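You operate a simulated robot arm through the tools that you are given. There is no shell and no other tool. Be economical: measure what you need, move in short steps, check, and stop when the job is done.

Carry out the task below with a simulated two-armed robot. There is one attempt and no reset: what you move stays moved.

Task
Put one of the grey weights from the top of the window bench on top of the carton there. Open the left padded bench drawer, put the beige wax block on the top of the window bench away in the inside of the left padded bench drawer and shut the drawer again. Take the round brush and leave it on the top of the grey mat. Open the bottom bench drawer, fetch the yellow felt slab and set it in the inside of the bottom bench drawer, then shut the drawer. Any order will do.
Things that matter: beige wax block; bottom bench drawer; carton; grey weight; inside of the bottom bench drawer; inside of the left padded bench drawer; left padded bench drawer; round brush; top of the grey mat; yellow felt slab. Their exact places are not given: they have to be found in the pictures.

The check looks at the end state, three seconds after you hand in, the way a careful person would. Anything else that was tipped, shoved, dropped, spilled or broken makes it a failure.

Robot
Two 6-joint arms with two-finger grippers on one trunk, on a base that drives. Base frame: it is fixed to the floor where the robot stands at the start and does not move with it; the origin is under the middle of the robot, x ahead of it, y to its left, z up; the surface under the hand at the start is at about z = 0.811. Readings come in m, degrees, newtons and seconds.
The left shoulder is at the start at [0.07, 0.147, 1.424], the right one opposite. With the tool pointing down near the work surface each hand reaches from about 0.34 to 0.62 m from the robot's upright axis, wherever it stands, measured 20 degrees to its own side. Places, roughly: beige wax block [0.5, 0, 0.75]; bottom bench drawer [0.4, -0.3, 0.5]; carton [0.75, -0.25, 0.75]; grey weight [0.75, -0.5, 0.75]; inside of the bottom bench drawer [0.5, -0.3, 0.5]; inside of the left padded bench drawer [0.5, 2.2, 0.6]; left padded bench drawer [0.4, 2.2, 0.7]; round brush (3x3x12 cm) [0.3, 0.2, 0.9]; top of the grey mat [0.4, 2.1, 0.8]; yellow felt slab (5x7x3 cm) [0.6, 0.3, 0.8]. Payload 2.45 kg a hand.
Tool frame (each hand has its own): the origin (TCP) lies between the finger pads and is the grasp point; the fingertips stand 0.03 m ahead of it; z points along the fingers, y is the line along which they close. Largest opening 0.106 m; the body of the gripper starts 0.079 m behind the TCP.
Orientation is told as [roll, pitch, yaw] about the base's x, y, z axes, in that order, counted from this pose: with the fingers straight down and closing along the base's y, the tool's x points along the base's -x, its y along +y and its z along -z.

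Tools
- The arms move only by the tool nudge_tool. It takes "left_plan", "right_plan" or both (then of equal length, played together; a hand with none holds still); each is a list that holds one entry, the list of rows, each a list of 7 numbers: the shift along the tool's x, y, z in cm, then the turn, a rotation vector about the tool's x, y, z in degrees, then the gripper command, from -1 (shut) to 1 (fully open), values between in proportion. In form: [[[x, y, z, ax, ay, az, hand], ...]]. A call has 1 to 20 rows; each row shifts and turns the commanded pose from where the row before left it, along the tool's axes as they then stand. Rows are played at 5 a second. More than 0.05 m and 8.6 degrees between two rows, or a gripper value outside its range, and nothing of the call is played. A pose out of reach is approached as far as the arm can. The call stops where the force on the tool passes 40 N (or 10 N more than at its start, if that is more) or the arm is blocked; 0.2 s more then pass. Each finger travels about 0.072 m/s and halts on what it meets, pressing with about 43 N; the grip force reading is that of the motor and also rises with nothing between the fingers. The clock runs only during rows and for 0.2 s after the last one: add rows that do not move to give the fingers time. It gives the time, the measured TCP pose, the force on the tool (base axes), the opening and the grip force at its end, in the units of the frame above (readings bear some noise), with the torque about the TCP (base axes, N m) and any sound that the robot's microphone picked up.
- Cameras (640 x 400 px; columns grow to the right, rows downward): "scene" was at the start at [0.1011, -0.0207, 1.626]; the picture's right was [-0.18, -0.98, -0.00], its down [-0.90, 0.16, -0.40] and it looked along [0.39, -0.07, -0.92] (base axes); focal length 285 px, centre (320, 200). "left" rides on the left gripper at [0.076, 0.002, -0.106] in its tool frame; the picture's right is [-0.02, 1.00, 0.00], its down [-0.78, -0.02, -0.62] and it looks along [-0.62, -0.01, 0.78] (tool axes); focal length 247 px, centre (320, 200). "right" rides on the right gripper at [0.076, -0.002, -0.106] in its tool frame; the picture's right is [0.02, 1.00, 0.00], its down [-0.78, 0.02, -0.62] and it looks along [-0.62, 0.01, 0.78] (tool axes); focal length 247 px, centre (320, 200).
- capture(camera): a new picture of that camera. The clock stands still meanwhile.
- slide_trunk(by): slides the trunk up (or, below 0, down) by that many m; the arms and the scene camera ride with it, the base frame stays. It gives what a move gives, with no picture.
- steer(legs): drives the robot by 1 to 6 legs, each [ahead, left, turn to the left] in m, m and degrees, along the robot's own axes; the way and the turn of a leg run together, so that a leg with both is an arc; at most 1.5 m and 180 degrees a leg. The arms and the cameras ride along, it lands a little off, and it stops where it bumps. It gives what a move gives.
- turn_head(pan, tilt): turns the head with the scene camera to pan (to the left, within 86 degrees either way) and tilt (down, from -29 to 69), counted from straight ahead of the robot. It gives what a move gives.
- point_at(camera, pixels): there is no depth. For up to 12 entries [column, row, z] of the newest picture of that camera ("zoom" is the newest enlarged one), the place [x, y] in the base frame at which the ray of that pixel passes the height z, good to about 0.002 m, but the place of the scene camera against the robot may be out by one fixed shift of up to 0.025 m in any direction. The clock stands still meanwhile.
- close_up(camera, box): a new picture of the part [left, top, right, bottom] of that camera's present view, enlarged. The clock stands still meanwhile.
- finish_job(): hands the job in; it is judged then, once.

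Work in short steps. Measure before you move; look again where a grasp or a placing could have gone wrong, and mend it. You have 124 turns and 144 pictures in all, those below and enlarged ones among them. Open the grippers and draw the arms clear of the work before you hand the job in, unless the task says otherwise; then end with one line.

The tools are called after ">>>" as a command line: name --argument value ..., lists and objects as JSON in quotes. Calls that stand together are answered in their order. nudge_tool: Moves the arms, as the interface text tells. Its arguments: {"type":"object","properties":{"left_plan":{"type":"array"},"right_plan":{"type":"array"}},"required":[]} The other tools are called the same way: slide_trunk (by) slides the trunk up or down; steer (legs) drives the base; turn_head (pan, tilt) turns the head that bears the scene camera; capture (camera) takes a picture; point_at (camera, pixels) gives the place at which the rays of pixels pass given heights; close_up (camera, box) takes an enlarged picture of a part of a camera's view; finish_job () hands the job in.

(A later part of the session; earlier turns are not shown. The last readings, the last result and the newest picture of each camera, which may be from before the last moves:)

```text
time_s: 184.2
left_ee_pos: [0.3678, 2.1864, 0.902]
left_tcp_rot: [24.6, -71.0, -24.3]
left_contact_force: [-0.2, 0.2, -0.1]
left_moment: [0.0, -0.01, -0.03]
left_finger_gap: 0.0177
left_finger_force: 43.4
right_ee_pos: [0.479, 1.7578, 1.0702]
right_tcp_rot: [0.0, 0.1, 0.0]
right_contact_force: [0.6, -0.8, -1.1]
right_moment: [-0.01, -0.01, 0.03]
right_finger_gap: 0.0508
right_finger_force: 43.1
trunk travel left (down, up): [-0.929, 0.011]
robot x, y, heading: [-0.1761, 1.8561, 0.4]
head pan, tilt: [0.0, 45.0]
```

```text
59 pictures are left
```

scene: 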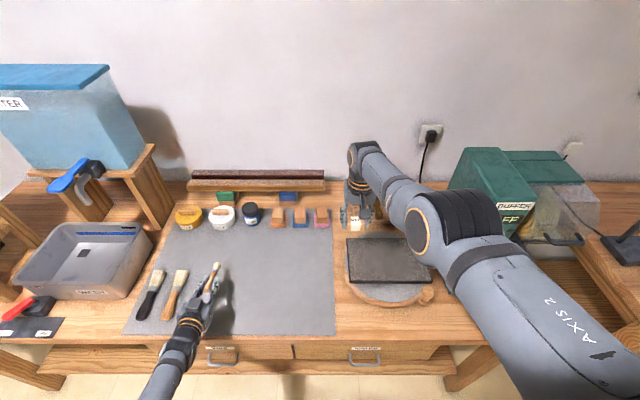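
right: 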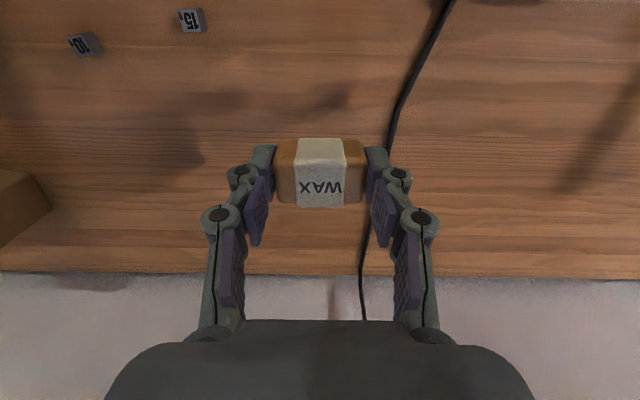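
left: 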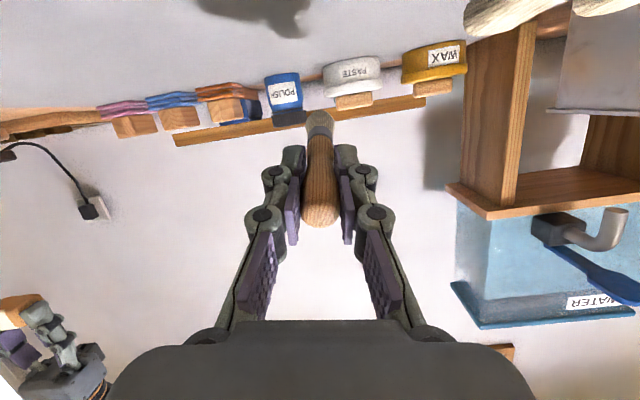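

Brush hovers over the free mat. I descend 4.5 cm and check.

>>> nudge_tool --left_plan '[[[1.42, -0.2, 0.45, 0, 0, 0, -1], [1.42, -0.2, 0.45, 0, 0, 0, -1], [1.42, -0.2, 0.45, 0, 0, 0, -1], [0, 0, 0, 0, 0, 0, -1]]]'

>>> close_up --camera "scene" --box '[120, 230, 300, 350]'

```text
time_s: 185.2
left_ee_pos: [0.3692, 2.1858, 0.8565]
left_tcp_rot: [24.6, -70.8, -24.4]
left_contact_force: [1.0, -0.2, 0.1]
left_moment: [-0.01, 0.04, 0.0]
left_finger_gap: 0.0176
left_finger_force: 43.2
right_ee_pos: [0.4804, 1.7579, 1.0679]
right_tcp_rot: [0.0, 0.1, 0.1]
right_contact_force: [-0.2, -0.3, -0.3]
right_moment: [0.01, -0.01, 0.0]
right_finger_gap: 0.0508
right_finger_force: 43.3
trunk travel left (down, up): [-0.929, 0.011]
robot x, y, heading: [-0.1788, 1.855, 0.0]
head pan, tilt: [0.0, 45.0]
```

```text
3.33 times, centred on (210, 290) of scene
```

zoom: 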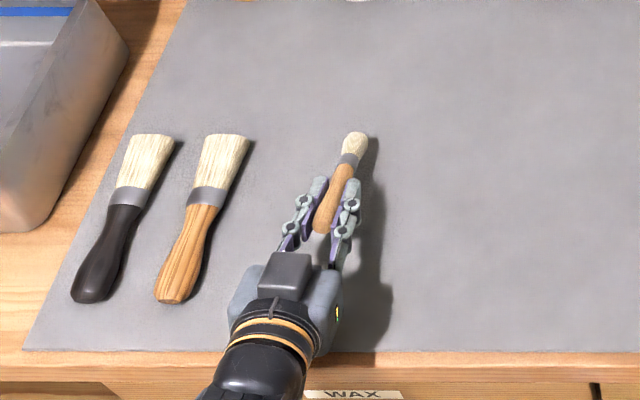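

Still free. Down another 1.2 cm in small steps.

>>> nudge_tool --left_plan '[[[0.57, -0.08, 0.18, 0, 0, 0, -1], [0.57, -0.08, 0.18, 0, 0, 0, -1], [0, 0, 0, 0, 0, 0, -1]]]'

>>> close_up --camera "scene" --box '[120, 230, 300, 350]'

```text
time_s: 186.0
left_ee_pos: [0.3689, 2.1854, 0.8457]
left_tcp_rot: [24.5, -70.9, -24.3]
left_contact_force: [0.4, 0.1, -0.2]
left_moment: [-0.03, -0.02, 0.01]
left_finger_gap: 0.0175
left_finger_force: 42.9
right_ee_pos: [0.4798, 1.7582, 1.069]
right_tcp_rot: [-0.1, 0.1, 0.0]
right_contact_force: [0.2, 0.4, -1.0]
right_moment: [-0.02, -0.01, 0.01]
right_finger_gap: 0.0507
right_finger_force: 43.1
trunk travel left (down, up): [-0.929, 0.011]
robot x, y, heading: [-0.1734, 1.8614, 0.2]
head pan, tilt: [0.0, 45.0]
```

```text
3.33 times, centred on (210, 290) of scene
```

zoom: 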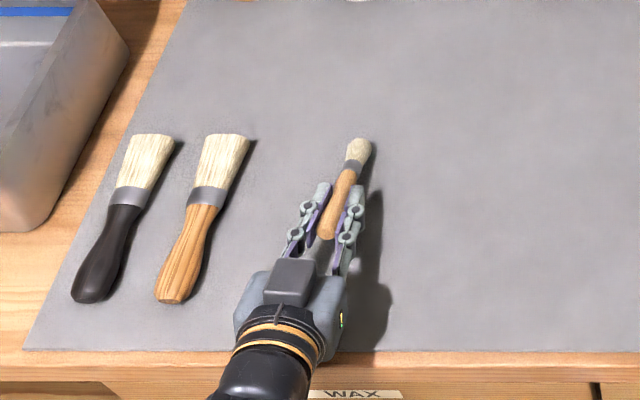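

>>> nudge_tool --left_plan '[[[0.47, -0.07, 0.15, 0, 0, 0, -1], [0.47, -0.07, 0.15, 0, 0, 0, -1], [0, 0, 0, 0, 0, 0, -1]]]'

>>> close_up --camera "scene" --box '[120, 230, 300, 350]'

```text
time_s: 186.8
left_ee_pos: [0.369, 2.1827, 0.8411]
left_tcp_rot: [25.1, -71.2, -24.8]
left_contact_force: [5.2, 4.2, 12.3]
left_moment: [0.17, -1.32, 0.31]
left_finger_gap: 0.0175
left_finger_force: 43.3
left hand out of reach, approached as far as the arm can: row 2
right_ee_pos: [0.4787, 1.7586, 1.0679]
right_tcp_rot: [0.1, 0.1, 0.0]
right_contact_force: [-0.4, -1.1, -0.4]
right_moment: [0.02, 0.03, 0.0]
right_finger_gap: 0.0506
right_finger_force: 42.7
trunk travel left (down, up): [-0.929, 0.011]
robot x, y, heading: [-0.1775, 1.8551, -0.1]
head pan, tilt: [0.0, 45.0]
```

```text
3.33 times, centred on (210, 290) of scene
```

zoom: 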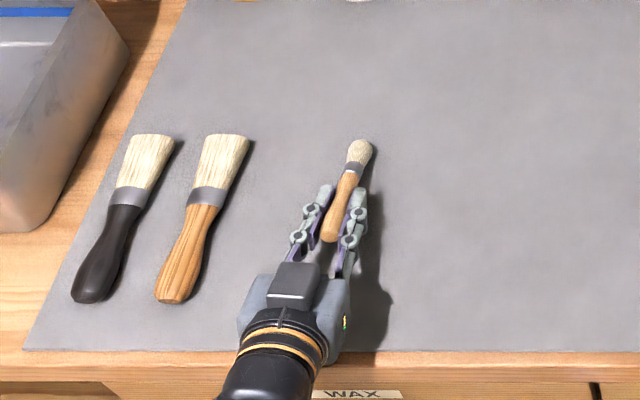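

Bristle tip is on the mat (12 N). I relieve slightly, then open just a little so the fingers keep the handle from rolling as it settles.

>>> nudge_tool --left_plan '[[[-0.3, 0, -0.1, 0, 0, 0, -1], [0.4, 0, 0.1, 0, -4, 0, -0.7], [0, 0, 0, 0, 0, 0, -0.45], [0, 0, 0, 0, 0, 0, -0.4], [0, 0, 0, 0, 0, 0, -0.4]]]'

>>> close_up --camera "scene" --box '[120, 230, 300, 350]'

>>> capture --camera "left"

```text
time_s: 188.0
left_ee_pos: [0.3615, 2.1791, 0.8474]
left_tcp_rot: [30.2, -74.3, -30.5]
left_contact_force: [-0.2, 0.4, -0.4]
left_moment: [0.01, 0.01, 0.0]
left_finger_gap: 0.0317
left_finger_force: 0.0
left hand out of reach, approached as far as the arm can: row 2
right_ee_pos: [0.4807, 1.7586, 1.0685]
right_tcp_rot: [0.1, 0.1, 0.0]
right_contact_force: [1.2, 0.5, 0.1]
right_moment: [-0.04, 0.02, -0.05]
right_finger_gap: 0.0507
right_finger_force: 43.2
trunk travel left (down, up): [-0.929, 0.011]
robot x, y, heading: [-0.1764, 1.8587, 0.1]
head pan, tilt: [0.0, 45.0]
```

```text
3.33 times, centred on (210, 290) of scene
```

zoom: 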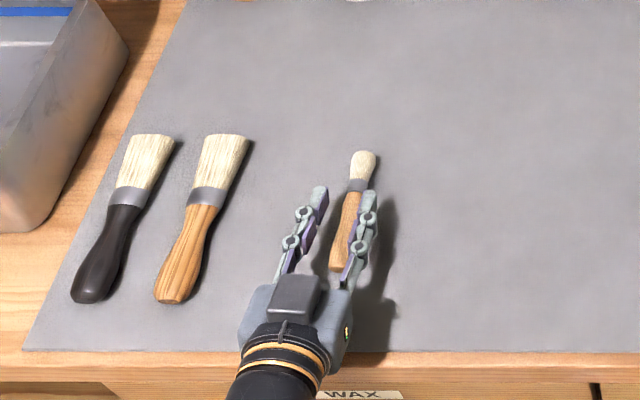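

```text
54 pictures are left
```

left: 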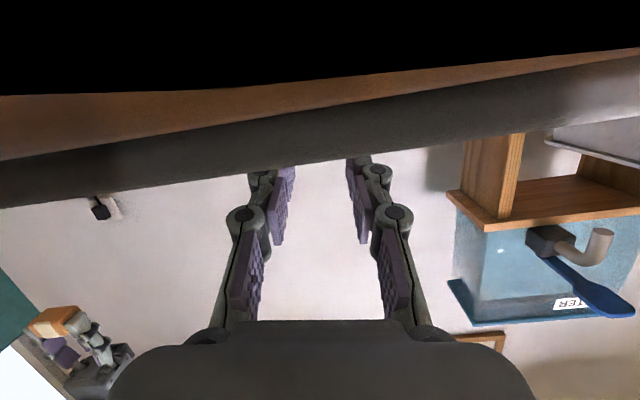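

The brush lies on the mat beside the right finger. I raise the hand straight up.

>>> nudge_tool --left_plan '[[[-1.93, 0.27, -0.47, 0, 0, 0, -0.4], [-3.85, 0.5, -0.95, 0, 0, 0, -0.4], [-3.85, 0.5, -0.95, 0, 0, 0, -0.4], [-3.85, 0.5, -0.95, 0, 0, 0, -0.4]]]'

>>> close_up --camera "scene" --box '[120, 230, 300, 350]'

```text
time_s: 189.0
left_ee_pos: [0.3613, 2.1769, 0.9885]
left_tcp_rot: [30.3, -74.4, -30.5]
left_contact_force: [0.0, 0.1, 0.2]
left_moment: [0.02, 0.02, 0.02]
left_finger_gap: 0.0318
left_finger_force: 0.0
right_ee_pos: [0.4787, 1.7575, 1.0683]
right_tcp_rot: [0.1, 0.1, 0.0]
right_contact_force: [-0.4, 0.6, -0.3]
right_moment: [0.0, 0.0, 0.01]
right_finger_gap: 0.0509
right_finger_force: 43.0
trunk travel left (down, up): [-0.929, 0.011]
robot x, y, heading: [-0.1749, 1.86, -0.1]
head pan, tilt: [0.0, 45.0]
```

```text
3.33 times, centred on (210, 290) of scene
```

zoom: 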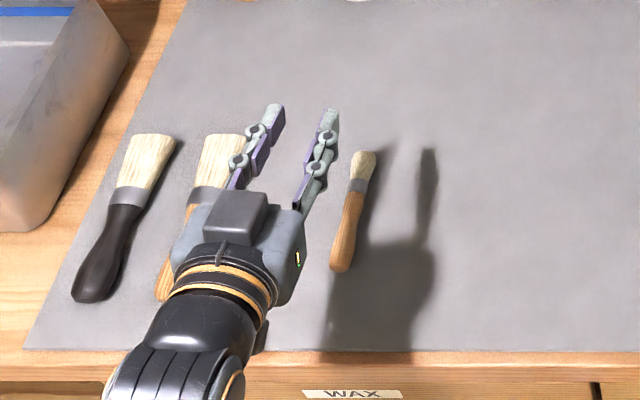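

Brush lies safely on the mat. I back off, retract the right hand (with wax), and roll the left hand for the drawer handle.

>>> steer --legs '[[-0.38, 0, 0]]'

>>> nudge_tool --left_plan '[[[0, 0, 0, 0, -5, 0, 0], [0, 0, 0, 0, -5, 0, 0], [0, 0, 0, 0, 0, -8.2, 0], [0, 0, 0, 0, 0, -8.2, 0], [0, 0, 0, 0, 0, -8.2, 0], [0, 0, 0, 0, 0, -8.2, 0], [0, 0, 0, 0, 0, -8.2, 0], [0, 0, 0, 0, 0, -8.2, 0], [0, 0, 0, 0, 0, -8.2, 0], [0, 0, 0, 0, 0, -8.2, 0], [0, 0, 0, 0, 0, -8.2, 0], [0, 0, 0, 0, 0, -8.2, 0]]]' --right_plan '[[[4, 0, 0, 0, 0, 0, -1], [4, 0, 0, 0, 0, 0, -1], [4, 0, 0, 0, 0, 0, -1], [4, 0, 0, 0, 0, 0, -1], [4, 0, 0, 0, 0, 0, -1], [0, 0, 0, 0, 0, 0, -1], [0, 0, 0, 0, 0, 0, -1], [0, 0, 0, 0, 0, 0, -1], [0, 0, 0, 0, 0, 0, -1], [0, 0, 0, 0, 0, 0, -1], [0, 0, 0, 0, 0, 0, -1], [0, 0, 0, 0, 0, 0, -1]]]'

>>> capture --camera "left"

>>> capture --camera "scene"

```text
time_s: 191.4
left_ee_pos: [-0.0165, 2.1772, 0.9873]
left_tcp_rot: [30.1, -74.4, -30.3]
left_contact_force: [-0.6, -0.6, -1.0]
left_moment: [0.0, 0.03, 0.01]
left_finger_gap: 0.0317
left_finger_force: 0.0
right_ee_pos: [0.1026, 1.7588, 1.0664]
right_tcp_rot: [0.0, 0.2, 0.0]
right_contact_force: [0.2, -0.2, -0.6]
right_moment: [0.04, 0.0, -0.02]
right_finger_gap: 0.0505
right_finger_force: 43.3
trunk travel left (down, up): [-0.929, 0.011]
robot x, y, heading: [-0.5545, 1.8553, 0.0]
head pan, tilt: [0.0, 45.0]
```

```text
time_s: 194.0
left_ee_pos: [-0.0176, 2.1774, 0.9874]
left_tcp_rot: [-86.4, -15.6, 88.5]
left_contact_force: [-0.2, -0.3, 0.0]
left_moment: [0.01, 0.03, -0.02]
left_finger_gap: 0.053
left_finger_force: 0.0
right_ee_pos: [0.0779, 1.7882, 1.0249]
right_tcp_rot: [0.0, 0.2, 0.0]
right_contact_force: [-0.1, -0.2, 0.4]
right_moment: [0.02, 0.0, 0.0]
right_finger_gap: 0.0509
right_finger_force: 43.5
right hand out of reach, approached as far as the arm can: row 1, 2, 3, 4, 5
trunk travel left (down, up): [-0.929, 0.011]
robot x, y, heading: [-0.5527, 1.8577, 0.1]
head pan, tilt: [0.0, 45.0]
```

```text
52 pictures are left
```

left: 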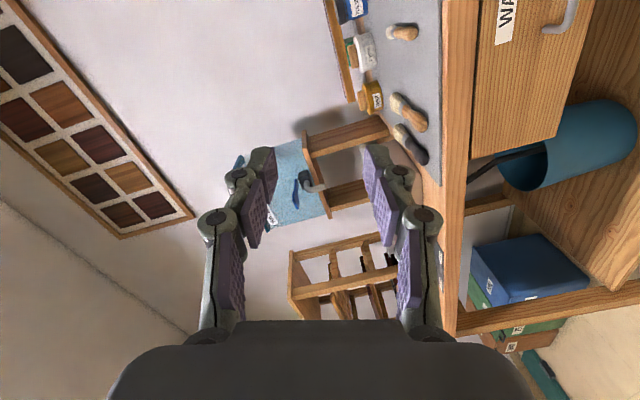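

```text
51 pictures are left
```

scene: 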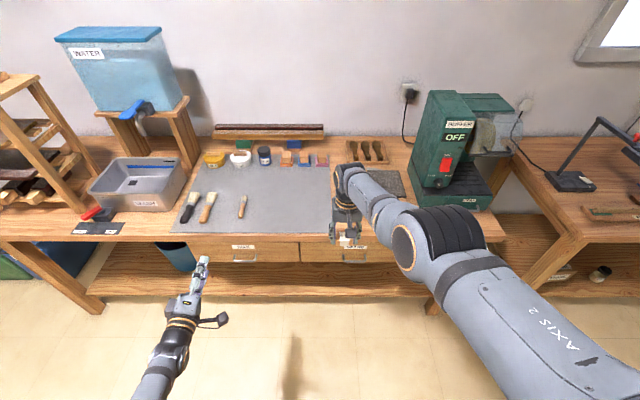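

The left hand needs ~16° more roll; the right hand must retract more, so I move it back and outward.

>>> nudge_tool --left_plan '[[[0, 0, 0, 0, 0, -8, 0], [0, 0, 0, 0, 0, -7.7, 0], [0, 0, 0, 0, 0, 0, 0], [0, 0, 0, 0, 0, 0, 0], [0, 0, 0, 0, 0, 0, 0]]]' --right_plan '[[[2, -3.5, 0, 0, 0, 0, -1], [3, -3.5, 0, 0, 0, 0, -1], [4, -2, 0, 0, 0, 0, -1], [4, -1, 0, 0, 0, 0, -1], [4, -1, 0, 0, 0, 0, -1]]]'

```text
time_s: 195.2
left_ee_pos: [-0.018, 2.1763, 0.9879]
left_tcp_rot: [-86.4, -0.1, 89.4]
left_contact_force: [0.7, -1.1, 0.7]
left_moment: [-0.01, -0.01, -0.01]
left_finger_gap: 0.0529
left_finger_force: 0.1
right_ee_pos: [0.066, 1.6996, 0.9591]
right_tcp_rot: [0.1, 0.1, 0.0]
right_contact_force: [-0.3, 0.2, -0.1]
right_moment: [0.01, -0.01, 0.0]
right_finger_gap: 0.0506
right_finger_force: 43.1
right hand out of reach, approached as far as the arm can: row 1, 2, 3, 4, 5
trunk travel left (down, up): [-0.929, 0.011]
robot x, y, heading: [-0.5598, 1.8578, -0.1]
head pan, tilt: [0.0, 45.0]
```

The right hand needs to be farther out laterally (as at the start). I send it to about ahead 0.48, right 0.36.

>>> nudge_tool --right_plan '[[[-3.8, -3, 0, 0, 0, 0, -1], [-3.8, -3, 0, 0, 0, 0, -1], [-3.8, -3, 0, 0, 0, 0, -1], [-3.8, -3, 0, 0, 0, 0, -1], [-3.8, -3, 0, 0, 0, 0, -1]]]'

>>> capture --camera "scene"

```text
time_s: 196.4
left_ee_pos: [-0.0176, 2.1766, 0.988]
left_tcp_rot: [-86.5, -0.1, 89.4]
left_contact_force: [1.0, -0.1, 0.1]
left_moment: [0.01, -0.03, 0.01]
left_finger_gap: 0.0528
left_finger_force: 0.0
right_ee_pos: [0.0977, 1.5676, 1.03]
right_tcp_rot: [0.1, 0.1, 0.1]
right_contact_force: [0.5, -0.2, 0.9]
right_moment: [-0.01, 0.01, 0.0]
right_finger_gap: 0.0507
right_finger_force: 42.9
right hand out of reach, approached as far as the arm can: row 1, 2, 3, 4, 5
trunk travel left (down, up): [-0.929, 0.011]
robot x, y, heading: [-0.5552, 1.8566, 0.5]
head pan, tilt: [0.0, 45.0]
```

```text
50 pictures are left
```

scene: 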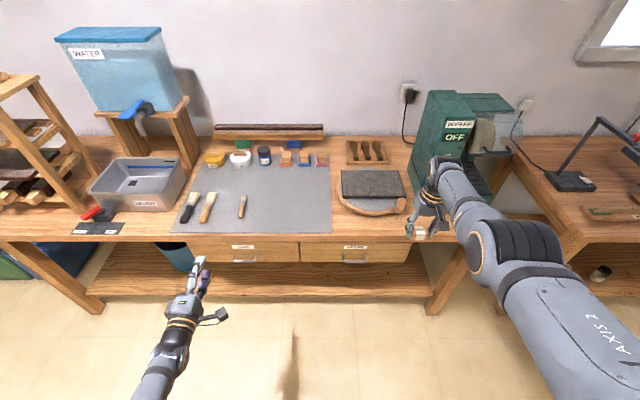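

>>> nudge_tool --right_plan '[[[-1, 0, 1.5, 0, 0, 0, -1], [-1, 0, 0, 0, 0, 0, -1], [0, 0, 0, 0, 0, 0, -1], [0, 0, 0, 0, 0, 0, -1]]]'

```text
time_s: 197.4
left_ee_pos: [-0.0178, 2.1772, 0.9885]
left_tcp_rot: [-86.4, -0.1, 89.4]
left_contact_force: [0.3, 0.2, 0.0]
left_moment: [0.0, -0.01, -0.03]
left_finger_gap: 0.0532
left_finger_force: 0.1
right_ee_pos: [0.0932, 1.5715, 1.019]
right_tcp_rot: [0.0, 0.2, 0.0]
right_contact_force: [-0.7, -0.5, -1.2]
right_moment: [0.01, 0.0, 0.02]
right_finger_gap: 0.0507
right_finger_force: 43.1
right hand out of reach, approached as far as the arm can: row 1, 2
trunk travel left (down, up): [-0.929, 0.011]
robot x, y, heading: [-0.5532, 1.8571, 0.2]
head pan, tilt: [0.0, 45.0]
```

Nearer reach needs a lower hand. I bring the right hand down and back together, in the free space in front of the bench.

>>> nudge_tool --right_plan '[[[1, 0, 4, 0, 0, 0, -1], [2, 0, 4, 0, 0, 0, -1], [4, 0, 3, 0, 0, 0, -1], [4, 0, 3, 0, 0, 0, -1], [4, 0, 2, 0, 0, 0, -1], [4, 0, 1, 0, 0, 0, -1]]]'

```text
time_s: 198.8
left_ee_pos: [-0.0183, 2.1764, 0.9894]
left_tcp_rot: [-86.7, -0.1, 89.5]
left_contact_force: [-0.9, 0.6, 0.4]
left_moment: [0.02, 0.04, 0.02]
left_finger_gap: 0.053
left_finger_force: 0.1
right_ee_pos: [-0.0479, 1.563, 0.8062]
right_tcp_rot: [0.1, 0.1, 0.0]
right_contact_force: [-0.6, 0.3, -0.8]
right_moment: [-0.02, 0.01, 0.03]
right_finger_gap: 0.0506
right_finger_force: 43.0
right hand out of reach, approached as far as the arm can: row 1, 3, 4, 5, 6
trunk travel left (down, up): [-0.929, 0.011]
robot x, y, heading: [-0.5554, 1.8544, 0.2]
head pan, tilt: [0.0, 45.0]
```

>>> nudge_tool --right_plan '[[[3, 0, 3, 0, 0, 0, -1], [3, 0, 3, 0, 0, 0, -1], [3, 0, 3, 0, 0, 0, -1]]]'

>>> slide_trunk --by -0.3

>>> capture --camera "left"

>>> capture --camera "scene"

```text
time_s: 199.6
left_ee_pos: [-0.018, 2.1774, 0.9888]
left_tcp_rot: [-86.5, -0.1, 89.4]
left_contact_force: [0.0, 0.6, 0.5]
left_moment: [0.04, 0.0, 0.01]
left_finger_gap: 0.0529
left_finger_force: 0.1
right_ee_pos: [-0.1434, 1.5663, 0.7239]
right_tcp_rot: [-0.1, 0.1, 0.0]
right_contact_force: [-0.5, -0.2, -1.6]
right_moment: [0.0, 0.01, 0.01]
right_finger_gap: 0.0506
right_finger_force: 43.3
right hand out of reach, approached as far as the arm can: row 2, 3
trunk travel left (down, up): [-0.929, 0.011]
robot x, y, heading: [-0.5594, 1.8568, -0.1]
head pan, tilt: [0.0, 45.0]
```

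```text
time_s: 202.6
left_ee_pos: [-0.0182, 2.1767, 0.6877]
left_tcp_rot: [-86.6, -0.1, 89.4]
left_contact_force: [-0.2, 0.6, -0.1]
left_moment: [0.02, 0.0, -0.01]
left_finger_gap: 0.0528
left_finger_force: 0.1
right_ee_pos: [-0.1434, 1.566, 0.4252]
right_tcp_rot: [0.0, 0.1, 0.0]
right_contact_force: [-0.1, -0.6, -0.7]
right_moment: [-0.01, -0.06, 0.0]
right_finger_gap: 0.0505
right_finger_force: 42.6
trunk travel left (down, up): [-0.629, 0.311]
robot x, y, heading: [-0.553, 1.8575, -0.1]
head pan, tilt: [0.0, 45.0]
```

```text
49 pictures are left
```

left: 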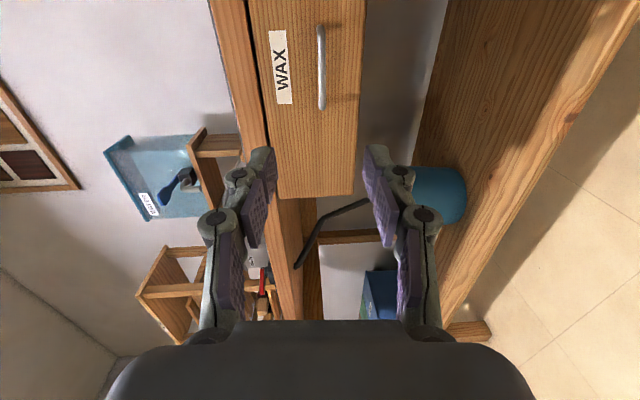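

```text
48 pictures are left
```

scene: 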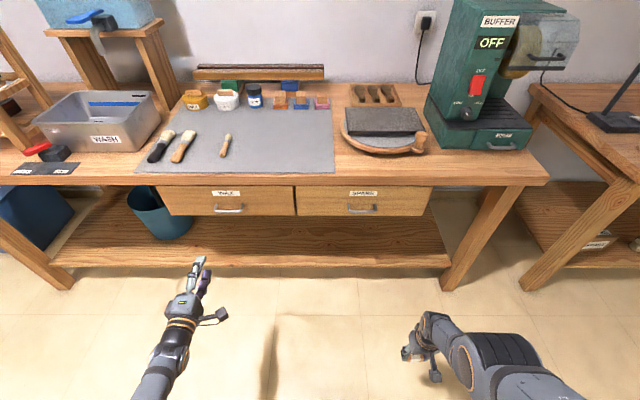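

Handle bar at (321,65): y≈2.16, z≈0.67, x≈0.235. I lower 1.7 cm, drive 0.19 m and re-check.

>>> slide_trunk --by -0.017

>>> steer --legs '[[0.19, 0, 0]]'

>>> capture --camera "left"

```text
time_s: 203.3
left_ee_pos: [-0.0185, 2.1779, 0.67]
left_tcp_rot: [-86.6, -0.1, 89.4]
left_contact_force: [-0.1, 0.8, -0.2]
left_moment: [0.04, 0.02, -0.03]
left_finger_gap: 0.0531
left_finger_force: 0.1
right_ee_pos: [-0.1441, 1.5658, 0.409]
right_tcp_rot: [0.1, 0.1, -0.1]
right_contact_force: [0.0, -0.5, -1.2]
right_moment: [0.0, 0.02, -0.01]
right_finger_gap: 0.0506
right_finger_force: 43.3
trunk travel left (down, up): [-0.612, 0.328]
robot x, y, heading: [-0.5532, 1.8552, 0.2]
head pan, tilt: [0.0, 45.0]
```

```text
time_s: 204.8
left_ee_pos: [0.1736, 2.1778, 0.6708]
left_tcp_rot: [-86.5, 0.0, 89.3]
left_contact_force: [0.7, -1.1, 0.3]
left_moment: [0.0, 0.0, -0.01]
left_finger_gap: 0.0528
left_finger_force: 0.0
right_ee_pos: [0.0479, 1.5665, 0.4077]
right_tcp_rot: [0.0, 0.2, 0.1]
right_contact_force: [-0.4, 0.2, -0.5]
right_moment: [0.01, 0.03, 0.0]
right_finger_gap: 0.0507
right_finger_force: 43.1
trunk travel left (down, up): [-0.612, 0.328]
robot x, y, heading: [-0.3662, 1.8576, 0.3]
head pan, tilt: [0.0, 45.0]
```

```text
47 pictures are left
```

left: 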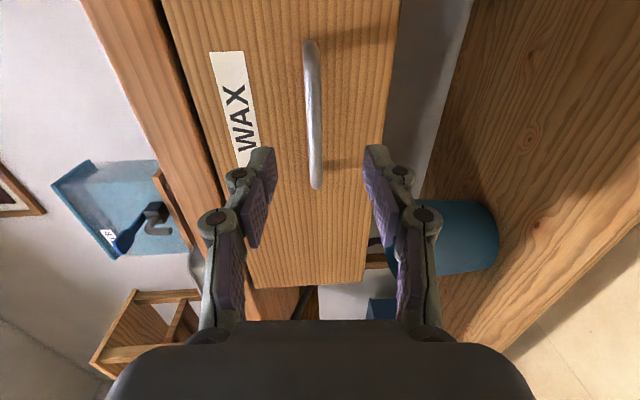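

Bar at (313,115) → x≈0.243, z≈0.672. I drive 0.066 m more and close.

>>> steer --legs '[[0.066, 0, 0]]'

>>> nudge_tool --left_plan '[[[0, 0, 0, 0, 0, 0, -1], [0, 0, 0, 0, 0, 0, -1], [0, 0, 0, 0, 0, 0, -1]]]'

>>> capture --camera "left"

```text
time_s: 205.8
left_ee_pos: [0.2236, 2.1781, 0.6701]
left_tcp_rot: [-86.5, 0.0, 89.4]
left_contact_force: [-0.8, 0.1, -0.6]
left_moment: [-0.01, 0.0, -0.02]
left_finger_gap: 0.0532
left_finger_force: 0.1
right_ee_pos: [0.1019, 1.567, 0.4078]
right_tcp_rot: [0.0, 0.1, 0.1]
right_contact_force: [-0.1, 0.2, -0.3]
right_moment: [-0.04, -0.02, 0.02]
right_finger_gap: 0.0505
right_finger_force: 42.8
trunk travel left (down, up): [-0.612, 0.328]
robot x, y, heading: [-0.3102, 1.861, 0.3]
head pan, tilt: [0.0, 45.0]
stopped in leg 1: the force on the tool passed its limit at 118 N (the readings are from after the stop); the commanded pose is now the measured one
```

```text
time_s: 206.7
left_ee_pos: [0.2243, 2.1782, 0.6706]
left_tcp_rot: [-86.7, -0.1, 89.4]
left_contact_force: [1.6, 1.6, 5.3]
left_moment: [-0.15, -0.11, -0.07]
left_finger_gap: 0.0071
left_finger_force: 35.2
right_ee_pos: [0.1014, 1.5667, 0.4084]
right_tcp_rot: [0.0, 0.1, 0.1]
right_contact_force: [-0.7, -0.3, 0.0]
right_moment: [0.01, -0.01, 0.0]
right_finger_gap: 0.0508
right_finger_force: 43.0
trunk travel left (down, up): [-0.612, 0.328]
robot x, y, heading: [-0.3092, 1.8604, 0.0]
head pan, tilt: [0.0, 45.0]
```

```text
46 pictures are left
```

left: 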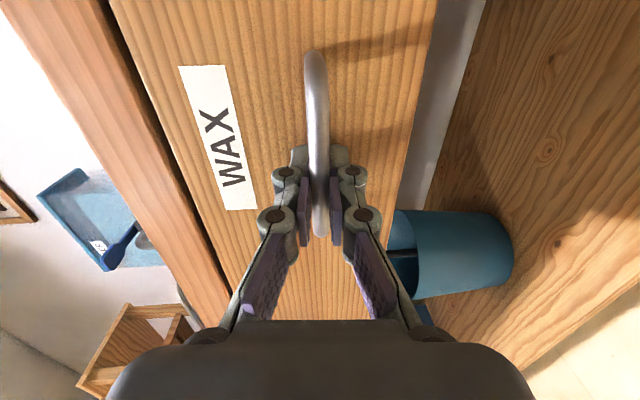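

The fingertips touched the drawer face; the bar is gripped (7 mm). I pull by driving back 0.22 m.

>>> steer --legs '[[-0.22, 0, 0]]'

>>> capture --camera "scene"

```text
time_s: 208.3
left_ee_pos: [0.0036, 2.1784, 0.6708]
left_tcp_rot: [-86.7, -0.1, 89.4]
left_contact_force: [1.0, 3.7, 7.9]
left_moment: [-0.15, -0.09, 0.09]
left_finger_gap: 0.007
left_finger_force: 35.3
right_ee_pos: [-0.1175, 1.5675, 0.4087]
right_tcp_rot: [0.1, 0.0, 0.1]
right_contact_force: [0.3, -0.9, -0.4]
right_moment: [0.0, 0.0, -0.02]
right_finger_gap: 0.0507
right_finger_force: 43.5
trunk travel left (down, up): [-0.612, 0.328]
robot x, y, heading: [-0.5291, 1.8571, 0.4]
head pan, tilt: [0.0, 45.0]
```

```text
45 pictures are left
```

scene: 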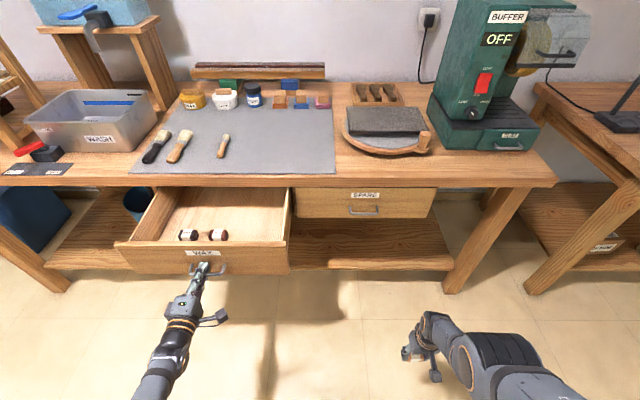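

Drawer open; two small items lie at its front-left; the right half is free. I measure, release and back away.

>>> point_at --camera "scene" --pixels '[[118, 243, 0.72], [290, 244, 0.72], [286, 190, 0.72], [160, 190, 0.72], [188, 235, 0.66], [226, 236, 0.66], [270, 225, 0.64], [255, 210, 0.64], [210, 243, 0.72]]'

>>> nudge_tool --left_plan '[[[0, 0, 0, 0, 0, 0, 0], [0, 0, 0, 0, 0, 0, 0], [0, 0, -3, 0, 0, 0, 0]]]'

>>> steer --legs '[[-0.12, 0, 0]]'

>>> slide_trunk --by 0.317

```text
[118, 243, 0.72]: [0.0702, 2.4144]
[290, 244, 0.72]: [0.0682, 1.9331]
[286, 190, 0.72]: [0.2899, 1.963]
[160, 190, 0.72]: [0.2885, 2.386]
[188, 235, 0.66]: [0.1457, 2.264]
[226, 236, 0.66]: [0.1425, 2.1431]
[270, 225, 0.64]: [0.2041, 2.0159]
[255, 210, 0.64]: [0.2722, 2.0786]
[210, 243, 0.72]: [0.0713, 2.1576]
```

```text
time_s: 209.1
left_ee_pos: [-0.0271, 2.1785, 0.6732]
left_tcp_rot: [-86.7, 0.0, 89.4]
left_contact_force: [-0.7, 0.2, -0.2]
left_moment: [-0.03, 0.02, 0.01]
left_finger_gap: 0.0529
left_finger_force: 0.1
right_ee_pos: [-0.1182, 1.5667, 0.4082]
right_tcp_rot: [-0.1, 0.0, 0.1]
right_contact_force: [-0.3, -0.4, -0.5]
right_moment: [-0.01, 0.02, -0.01]
right_finger_gap: 0.0506
right_finger_force: 43.1
trunk travel left (down, up): [-0.612, 0.328]
robot x, y, heading: [-0.5321, 1.8579, -0.1]
head pan, tilt: [0.0, 45.0]
```

```text
time_s: 210.4
left_ee_pos: [-0.1459, 2.1781, 0.6729]
left_tcp_rot: [-86.7, -0.1, 89.4]
left_contact_force: [-0.1, 0.4, 0.1]
left_moment: [0.04, -0.02, 0.0]
left_finger_gap: 0.0529
left_finger_force: 0.0
right_ee_pos: [-0.2372, 1.5649, 0.4074]
right_tcp_rot: [0.0, 0.0, 0.0]
right_contact_force: [-0.2, -0.6, -0.5]
right_moment: [0.03, -0.04, -0.01]
right_finger_gap: 0.0509
right_finger_force: 42.9
trunk travel left (down, up): [-0.612, 0.328]
robot x, y, heading: [-0.6492, 1.86, 0.0]
head pan, tilt: [0.0, 45.0]
```

```text
time_s: 213.5
left_ee_pos: [-0.1462, 2.1769, 0.9903]
left_tcp_rot: [-86.6, -0.1, 89.4]
left_contact_force: [0.6, -0.5, 0.1]
left_moment: [-0.02, -0.01, -0.02]
left_finger_gap: 0.0529
left_finger_force: 0.1
right_ee_pos: [-0.2362, 1.5665, 0.724]
right_tcp_rot: [0.0, 0.1, 0.1]
right_contact_force: [0.0, -0.1, -0.2]
right_moment: [0.03, -0.03, 0.0]
right_finger_gap: 0.0504
right_finger_force: 43.1
trunk travel left (down, up): [-0.929, 0.011]
robot x, y, heading: [-0.6481, 1.8546, 0.1]
head pan, tilt: [0.0, 45.0]
```

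Target wax at about (0.16,2.03). I raise the right hand over drawer height and drive it above the drawer's free right part.

>>> nudge_tool --right_plan '[[[-3, 0, -3, 0, 0, 0, -1], [-3, 0, -3, 0, 0, 0, -1], [-3, 0, -3, 0, 0, 0, -1]]]'

>>> steer --legs '[[0, 0.465, 0]]'

>>> capture --camera "right"

>>> capture --camera "scene"

```text
time_s: 214.3
left_ee_pos: [-0.1465, 2.1778, 0.9889]
left_tcp_rot: [-86.6, -0.1, 89.5]
left_contact_force: [0.6, -0.8, -0.2]
left_moment: [-0.01, 0.0, 0.02]
left_finger_gap: 0.0529
left_finger_force: 0.0
right_ee_pos: [-0.1406, 1.5637, 0.8067]
right_tcp_rot: [0.0, 0.4, 0.1]
right_contact_force: [0.5, 0.2, -0.2]
right_moment: [0.02, 0.01, -0.02]
right_finger_gap: 0.051
right_finger_force: 43.3
right hand out of reach, approached as far as the arm can: row 1, 2
trunk travel left (down, up): [-0.929, 0.011]
robot x, y, heading: [-0.6486, 1.8566, -0.1]
head pan, tilt: [0.0, 45.0]
```

```text
time_s: 217.1
left_ee_pos: [-0.1494, 2.6443, 0.9893]
left_tcp_rot: [-86.6, -0.2, 89.4]
left_contact_force: [0.0, 0.3, 0.2]
left_moment: [0.03, -0.02, 0.0]
left_finger_gap: 0.0533
left_finger_force: 0.2
right_ee_pos: [-0.1403, 2.028, 0.8068]
right_tcp_rot: [0.1, 0.2, 0.3]
right_contact_force: [-0.2, 0.0, -1.7]
right_moment: [0.0, -0.02, 0.0]
right_finger_gap: 0.0507
right_finger_force: 43.3
trunk travel left (down, up): [-0.929, 0.011]
robot x, y, heading: [-0.6525, 2.3257, 0.6]
head pan, tilt: [0.0, 45.0]
```

```text
44 pictures are left
```

right: 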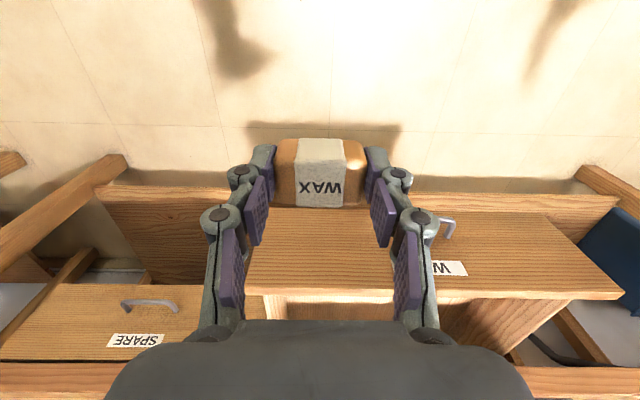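

```text
43 pictures are left
```

scene: 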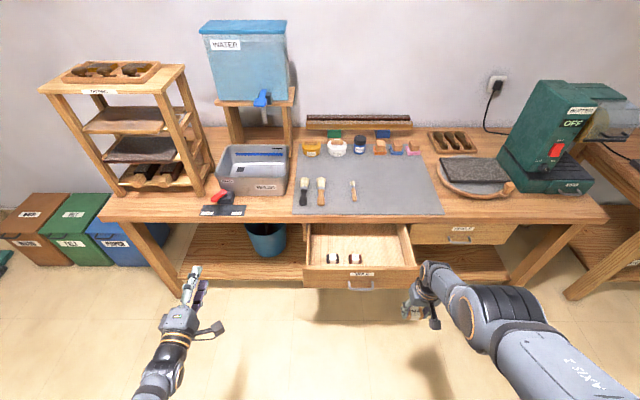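

Wax bottom (~0.77) clears the drawer front (~0.72). I drive forward 0.30 m and look.

>>> steer --legs '[[0.3, 0, -0.5]]'

>>> capture --camera "right"

>>> close_up --camera "scene" --box '[250, 220, 470, 400]'

```text
time_s: 219.2
left_ee_pos: [0.1545, 2.6396, 0.989]
left_tcp_rot: [-86.7, -0.1, 89.0]
left_contact_force: [0.2, 0.8, 0.2]
left_moment: [0.02, 0.0, -0.01]
left_finger_gap: 0.0535
left_finger_force: 0.1
right_ee_pos: [0.1555, 2.0237, 0.8091]
right_tcp_rot: [0.0, 0.1, -0.4]
right_contact_force: [-0.6, 1.4, -0.3]
right_moment: [-0.03, 0.01, 0.01]
right_finger_gap: 0.0508
right_finger_force: 42.9
trunk travel left (down, up): [-0.929, 0.011]
robot x, y, heading: [-0.3516, 2.3204, -0.5]
head pan, tilt: [0.0, 45.0]
```

```text
42 pictures are left
```

right: 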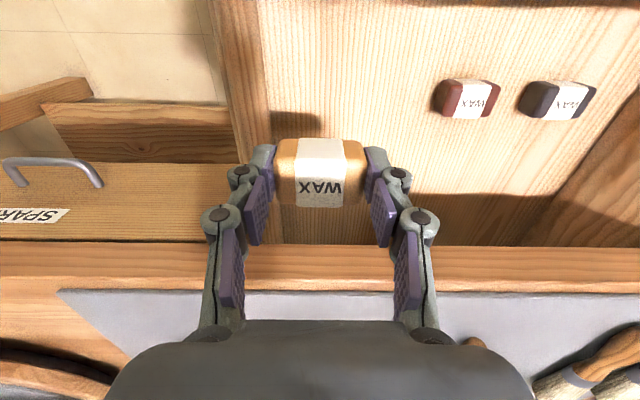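

```text
2.22 times, centred on (360, 310) of scene
```

zoom: 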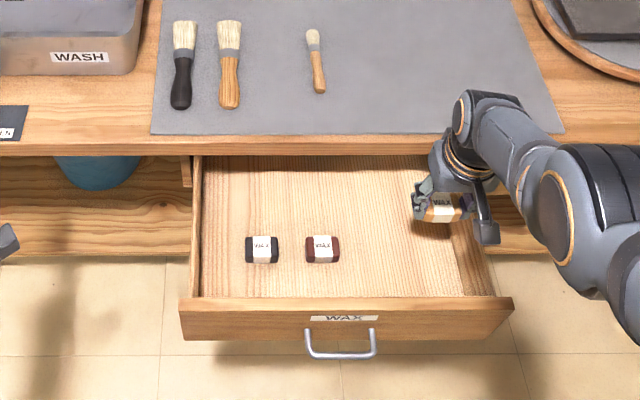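

>>> point_at --camera "right" --pixels '[[255, 60, 0.72], [268, 100, 0.72], [275, 215, 0.64], [320, 250, 0.8], [440, 110, 0.66]]'

```text
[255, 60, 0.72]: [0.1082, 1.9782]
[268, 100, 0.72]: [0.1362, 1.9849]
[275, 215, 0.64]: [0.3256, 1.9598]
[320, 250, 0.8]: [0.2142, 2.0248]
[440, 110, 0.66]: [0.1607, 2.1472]
```

The right wall is close (y≈1.985) and the bench edge is at x≈0.215; I shift 4 cm left and 2 cm back before lowering.

>>> steer --legs '[[-0.018, 0.04, 0.5]]'

>>> slide_trunk --by -0.09

>>> capture --camera "right"

>>> close_up --camera "scene" --box '[250, 200, 470, 380]'

```text
time_s: 220.1
left_ee_pos: [0.1376, 2.6762, 0.9893]
left_tcp_rot: [-86.4, -0.5, 89.4]
left_contact_force: [0.6, -0.7, 0.6]
left_moment: [0.03, 0.0, 0.07]
left_finger_gap: 0.0531
left_finger_force: 0.1
right_ee_pos: [0.1417, 2.0629, 0.8032]
right_tcp_rot: [0.4, 0.3, 0.1]
right_contact_force: [0.0, -1.0, -1.0]
right_moment: [0.06, 0.02, 0.02]
right_finger_gap: 0.0509
right_finger_force: 43.4
trunk travel left (down, up): [-0.929, 0.011]
robot x, y, heading: [-0.369, 2.3629, 0.1]
head pan, tilt: [0.0, 45.0]
```

```text
time_s: 221.3
left_ee_pos: [0.1346, 2.6827, 0.8989]
left_tcp_rot: [-86.7, -0.1, 89.4]
left_contact_force: [-0.2, -0.6, -0.1]
left_moment: [-0.02, -0.03, -0.01]
left_finger_gap: 0.0533
left_finger_force: 0.1
right_ee_pos: [0.1397, 2.0673, 0.7178]
right_tcp_rot: [0.0, 0.2, 0.1]
right_contact_force: [0.2, 0.6, -0.3]
right_moment: [-0.01, -0.01, -0.02]
right_finger_gap: 0.0508
right_finger_force: 42.8
trunk travel left (down, up): [-0.839, 0.101]
robot x, y, heading: [-0.3697, 2.3646, 0.3]
head pan, tilt: [0.0, 45.0]
```

```text
40 pictures are left
```

right: 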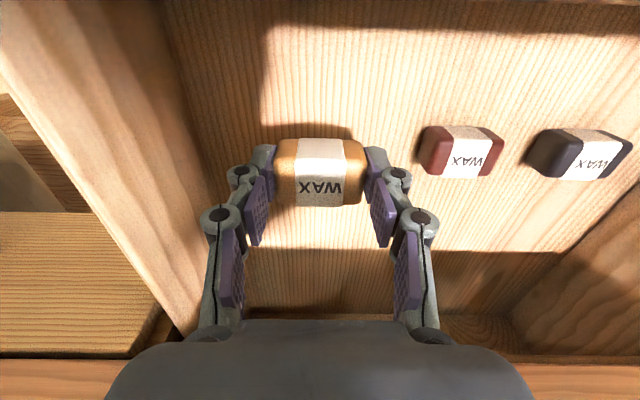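

```text
2.22 times, centred on (360, 290) of scene
```

zoom: 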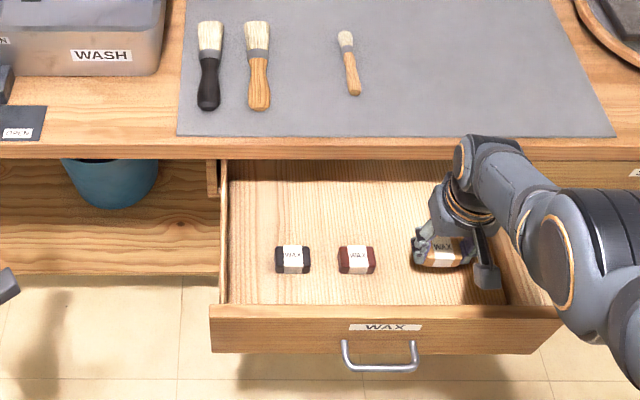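

Well placed. Continue down in small steps.

>>> slide_trunk --by -0.025

>>> slide_trunk --by -0.01

>>> capture --camera "right"

```text
time_s: 222.0
left_ee_pos: [0.133, 2.6825, 0.8745]
left_tcp_rot: [-86.7, -0.1, 89.5]
left_contact_force: [0.2, -0.5, 0.2]
left_moment: [-0.03, -0.01, -0.02]
left_finger_gap: 0.053
left_finger_force: 0.1
right_ee_pos: [0.1392, 2.066, 0.6936]
right_tcp_rot: [0.0, 0.2, 0.1]
right_contact_force: [-0.3, -0.1, -0.1]
right_moment: [0.0, 0.0, 0.02]
right_finger_gap: 0.0507
right_finger_force: 42.4
trunk travel left (down, up): [-0.814, 0.126]
robot x, y, heading: [-0.3695, 2.3619, 0.5]
head pan, tilt: [0.0, 45.0]
```

```text
time_s: 222.6
left_ee_pos: [0.1347, 2.6821, 0.865]
left_tcp_rot: [-86.7, -0.1, 89.5]
left_contact_force: [0.3, -0.2, -0.7]
left_moment: [-0.01, -0.02, 0.0]
left_finger_gap: 0.053
left_finger_force: 0.0
right_ee_pos: [0.1402, 2.0686, 0.681]
right_tcp_rot: [0.1, 0.2, 0.0]
right_contact_force: [-0.1, 0.0, -0.6]
right_moment: [0.02, 0.0, 0.03]
right_finger_gap: 0.0504
right_finger_force: 43.5
trunk travel left (down, up): [-0.804, 0.136]
robot x, y, heading: [-0.3699, 2.3582, 0.2]
head pan, tilt: [0.0, 45.0]
```

```text
38 pictures are left
```

right: 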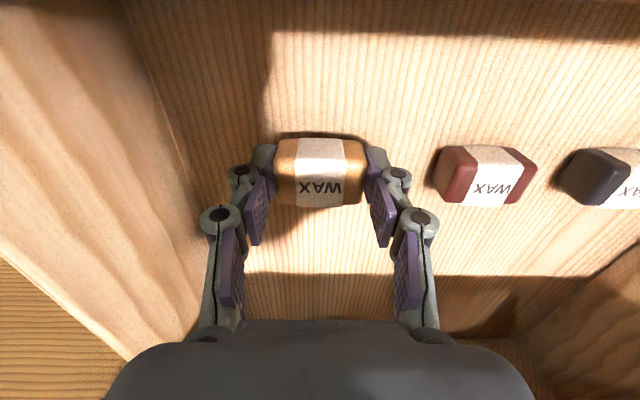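

>>> slide_trunk --by -0.006

>>> slide_trunk --by -0.005

```text
time_s: 223.2
left_ee_pos: [0.1351, 2.6838, 0.8583]
left_tcp_rot: [-86.5, -0.2, 89.4]
left_contact_force: [-0.4, 0.3, -0.2]
left_moment: [-0.01, 0.04, 0.02]
left_finger_gap: 0.0528
left_finger_force: 0.0
right_ee_pos: [0.141, 2.0676, 0.6773]
right_tcp_rot: [0.1, 0.2, 0.1]
right_contact_force: [0.1, 0.3, -0.5]
right_moment: [0.01, -0.01, 0.04]
right_finger_gap: 0.0507
right_finger_force: 43.5
trunk travel left (down, up): [-0.798, 0.142]
robot x, y, heading: [-0.3687, 2.3619, 0.2]
head pan, tilt: [0.0, 45.0]
```

```text
time_s: 223.7
left_ee_pos: [0.1346, 2.6828, 0.8534]
left_tcp_rot: [-86.6, -0.1, 89.4]
left_contact_force: [-0.3, -0.4, 1.1]
left_moment: [0.0, -0.02, 0.02]
left_finger_gap: 0.053
left_finger_force: 0.1
right_ee_pos: [0.1398, 2.0685, 0.6715]
right_tcp_rot: [0.0, 0.2, 0.0]
right_contact_force: [0.2, -0.1, -0.3]
right_moment: [-0.02, 0.01, 0.03]
right_finger_gap: 0.0507
right_finger_force: 43.3
trunk travel left (down, up): [-0.793, 0.147]
robot x, y, heading: [-0.3694, 2.3639, 0.3]
head pan, tilt: [0.0, 45.0]
```

>>> slide_trunk --by -0.005

>>> close_up --camera "scene" --box '[330, 250, 450, 340]'

```text
time_s: 224.2
left_ee_pos: [0.1345, 2.6826, 0.8485]
left_tcp_rot: [-86.7, -0.1, 89.4]
left_contact_force: [-0.3, -0.4, 0.1]
left_moment: [0.02, 0.0, -0.04]
left_finger_gap: 0.0532
left_finger_force: 0.1
right_ee_pos: [0.1405, 2.0673, 0.6668]
right_tcp_rot: [-0.1, 0.2, 0.2]
right_contact_force: [0.8, 0.7, 2.7]
right_moment: [0.02, -0.09, 0.0]
right_finger_gap: 0.0508
right_finger_force: 43.0
trunk travel left (down, up): [-0.788, 0.152]
robot x, y, heading: [-0.3665, 2.3593, 0.1]
head pan, tilt: [0.0, 45.0]
```

```text
4.44 times, centred on (390, 295) of scene
```

zoom: 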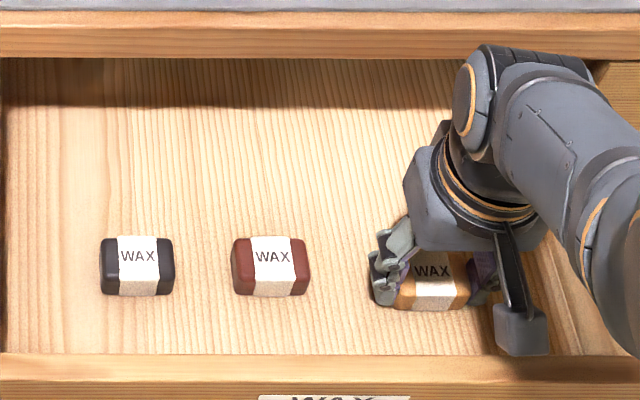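

The wax just touches the floor (2.7 N). I open a little and rise.

>>> nudge_tool --right_plan '[[[0, 0, 0, 0, 0, 0, 0.15], [0, 0, 0, 0, 0, 0, 0.3], [0, 0, 0, 0, 0, 0, 0.3]]]'

>>> slide_trunk --by 0.15

>>> capture --camera "right"

```text
time_s: 225.0
left_ee_pos: [0.1341, 2.6827, 0.8489]
left_tcp_rot: [-86.8, -0.1, 89.4]
left_contact_force: [-0.2, -0.5, -0.1]
left_moment: [-0.02, -0.06, -0.01]
left_finger_gap: 0.0532
left_finger_force: 0.0
right_ee_pos: [0.1404, 2.0669, 0.6662]
right_tcp_rot: [0.0, 0.2, 0.2]
right_contact_force: [-0.1, -1.9, -0.5]
right_moment: [-0.02, 0.02, 0.0]
right_finger_gap: 0.0688
right_finger_force: 0.0
trunk travel left (down, up): [-0.788, 0.152]
robot x, y, heading: [-0.3686, 2.3609, 0.2]
head pan, tilt: [0.0, 45.0]
```

```text
time_s: 226.8
left_ee_pos: [0.1341, 2.6824, 0.9978]
left_tcp_rot: [-86.6, -0.1, 89.4]
left_contact_force: [0.5, 0.0, -0.6]
left_moment: [-0.02, -0.02, -0.01]
left_finger_gap: 0.0531
left_finger_force: 0.1
right_ee_pos: [0.1404, 2.0675, 0.8158]
right_tcp_rot: [0.0, 0.1, 0.1]
right_contact_force: [0.4, 0.2, -0.2]
right_moment: [0.0, 0.01, -0.01]
right_finger_gap: 0.0691
right_finger_force: 0.0
trunk travel left (down, up): [-0.938, 0.002]
robot x, y, heading: [-0.3685, 2.3621, 0.2]
head pan, tilt: [0.0, 45.0]
```

```text
36 pictures are left
```

right: 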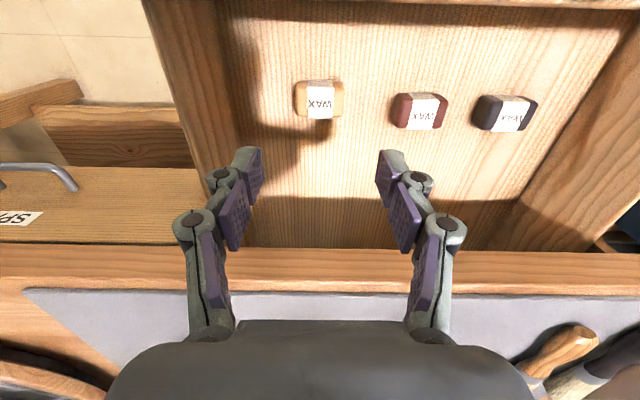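

The wax rests in the drawer. I back out, retract the right hand, and align the left hand with the handle.

>>> steer --legs '[[-0.3, 0, 0], [0, -0.505, 0]]'

>>> nudge_tool --right_plan '[[[3, 0, 3, 0, 0, 0, 0.3], [3, 0, 3, 0, 0, 0, 0.3], [3, 0, 3, 0, 0, 0, 0.3]]]'

>>> slide_trunk --by -0.326

>>> capture --camera "left"

```text
time_s: 231.4
left_ee_pos: [-0.1634, 2.1772, 0.9975]
left_tcp_rot: [-86.8, -0.1, 89.7]
left_contact_force: [-0.1, 0.7, 0.1]
left_moment: [0.01, -0.01, -0.01]
left_finger_gap: 0.0532
left_finger_force: 0.1
right_ee_pos: [-0.1552, 1.5615, 0.8171]
right_tcp_rot: [-0.1, 0.2, 0.3]
right_contact_force: [-0.1, 0.4, 0.1]
right_moment: [-0.03, 0.02, -0.02]
right_finger_gap: 0.0691
right_finger_force: 0.0
trunk travel left (down, up): [-0.938, 0.002]
robot x, y, heading: [-0.6644, 1.8552, 0.4]
head pan, tilt: [0.0, 45.0]
```

```text
time_s: 232.2
left_ee_pos: [-0.1647, 2.1759, 0.9986]
left_tcp_rot: [-86.6, 0.0, 89.6]
left_contact_force: [-0.3, 0.2, 0.8]
left_moment: [-0.02, 0.03, 0.04]
left_finger_gap: 0.0531
left_finger_force: 0.0
right_ee_pos: [-0.2522, 1.5628, 0.7367]
right_tcp_rot: [0.1, 0.0, 0.3]
right_contact_force: [-0.8, -0.1, 0.0]
right_moment: [0.01, 0.0, -0.01]
right_finger_gap: 0.069
right_finger_force: 0.1
right hand out of reach, approached as far as the arm can: row 2, 3
trunk travel left (down, up): [-0.938, 0.002]
robot x, y, heading: [-0.663, 1.8556, 0.5]
head pan, tilt: [0.0, 45.0]
```

```text
time_s: 235.4
left_ee_pos: [-0.1628, 2.1782, 0.6722]
left_tcp_rot: [-86.7, -0.1, 89.6]
left_contact_force: [-0.2, -0.3, -0.4]
left_moment: [0.01, -0.01, -0.03]
left_finger_gap: 0.0529
left_finger_force: 0.0
right_ee_pos: [-0.2512, 1.5633, 0.4098]
right_tcp_rot: [0.1, 0.2, 0.4]
right_contact_force: [-0.9, -0.9, 0.4]
right_moment: [-0.03, 0.03, 0.03]
right_finger_gap: 0.0687
right_finger_force: 0.0
trunk travel left (down, up): [-0.612, 0.328]
robot x, y, heading: [-0.6676, 1.8562, 0.4]
head pan, tilt: [0.0, 45.0]
```

```text
35 pictures are left
```

left: 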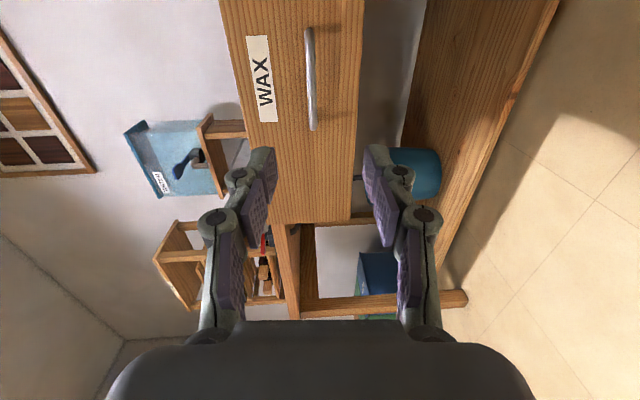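

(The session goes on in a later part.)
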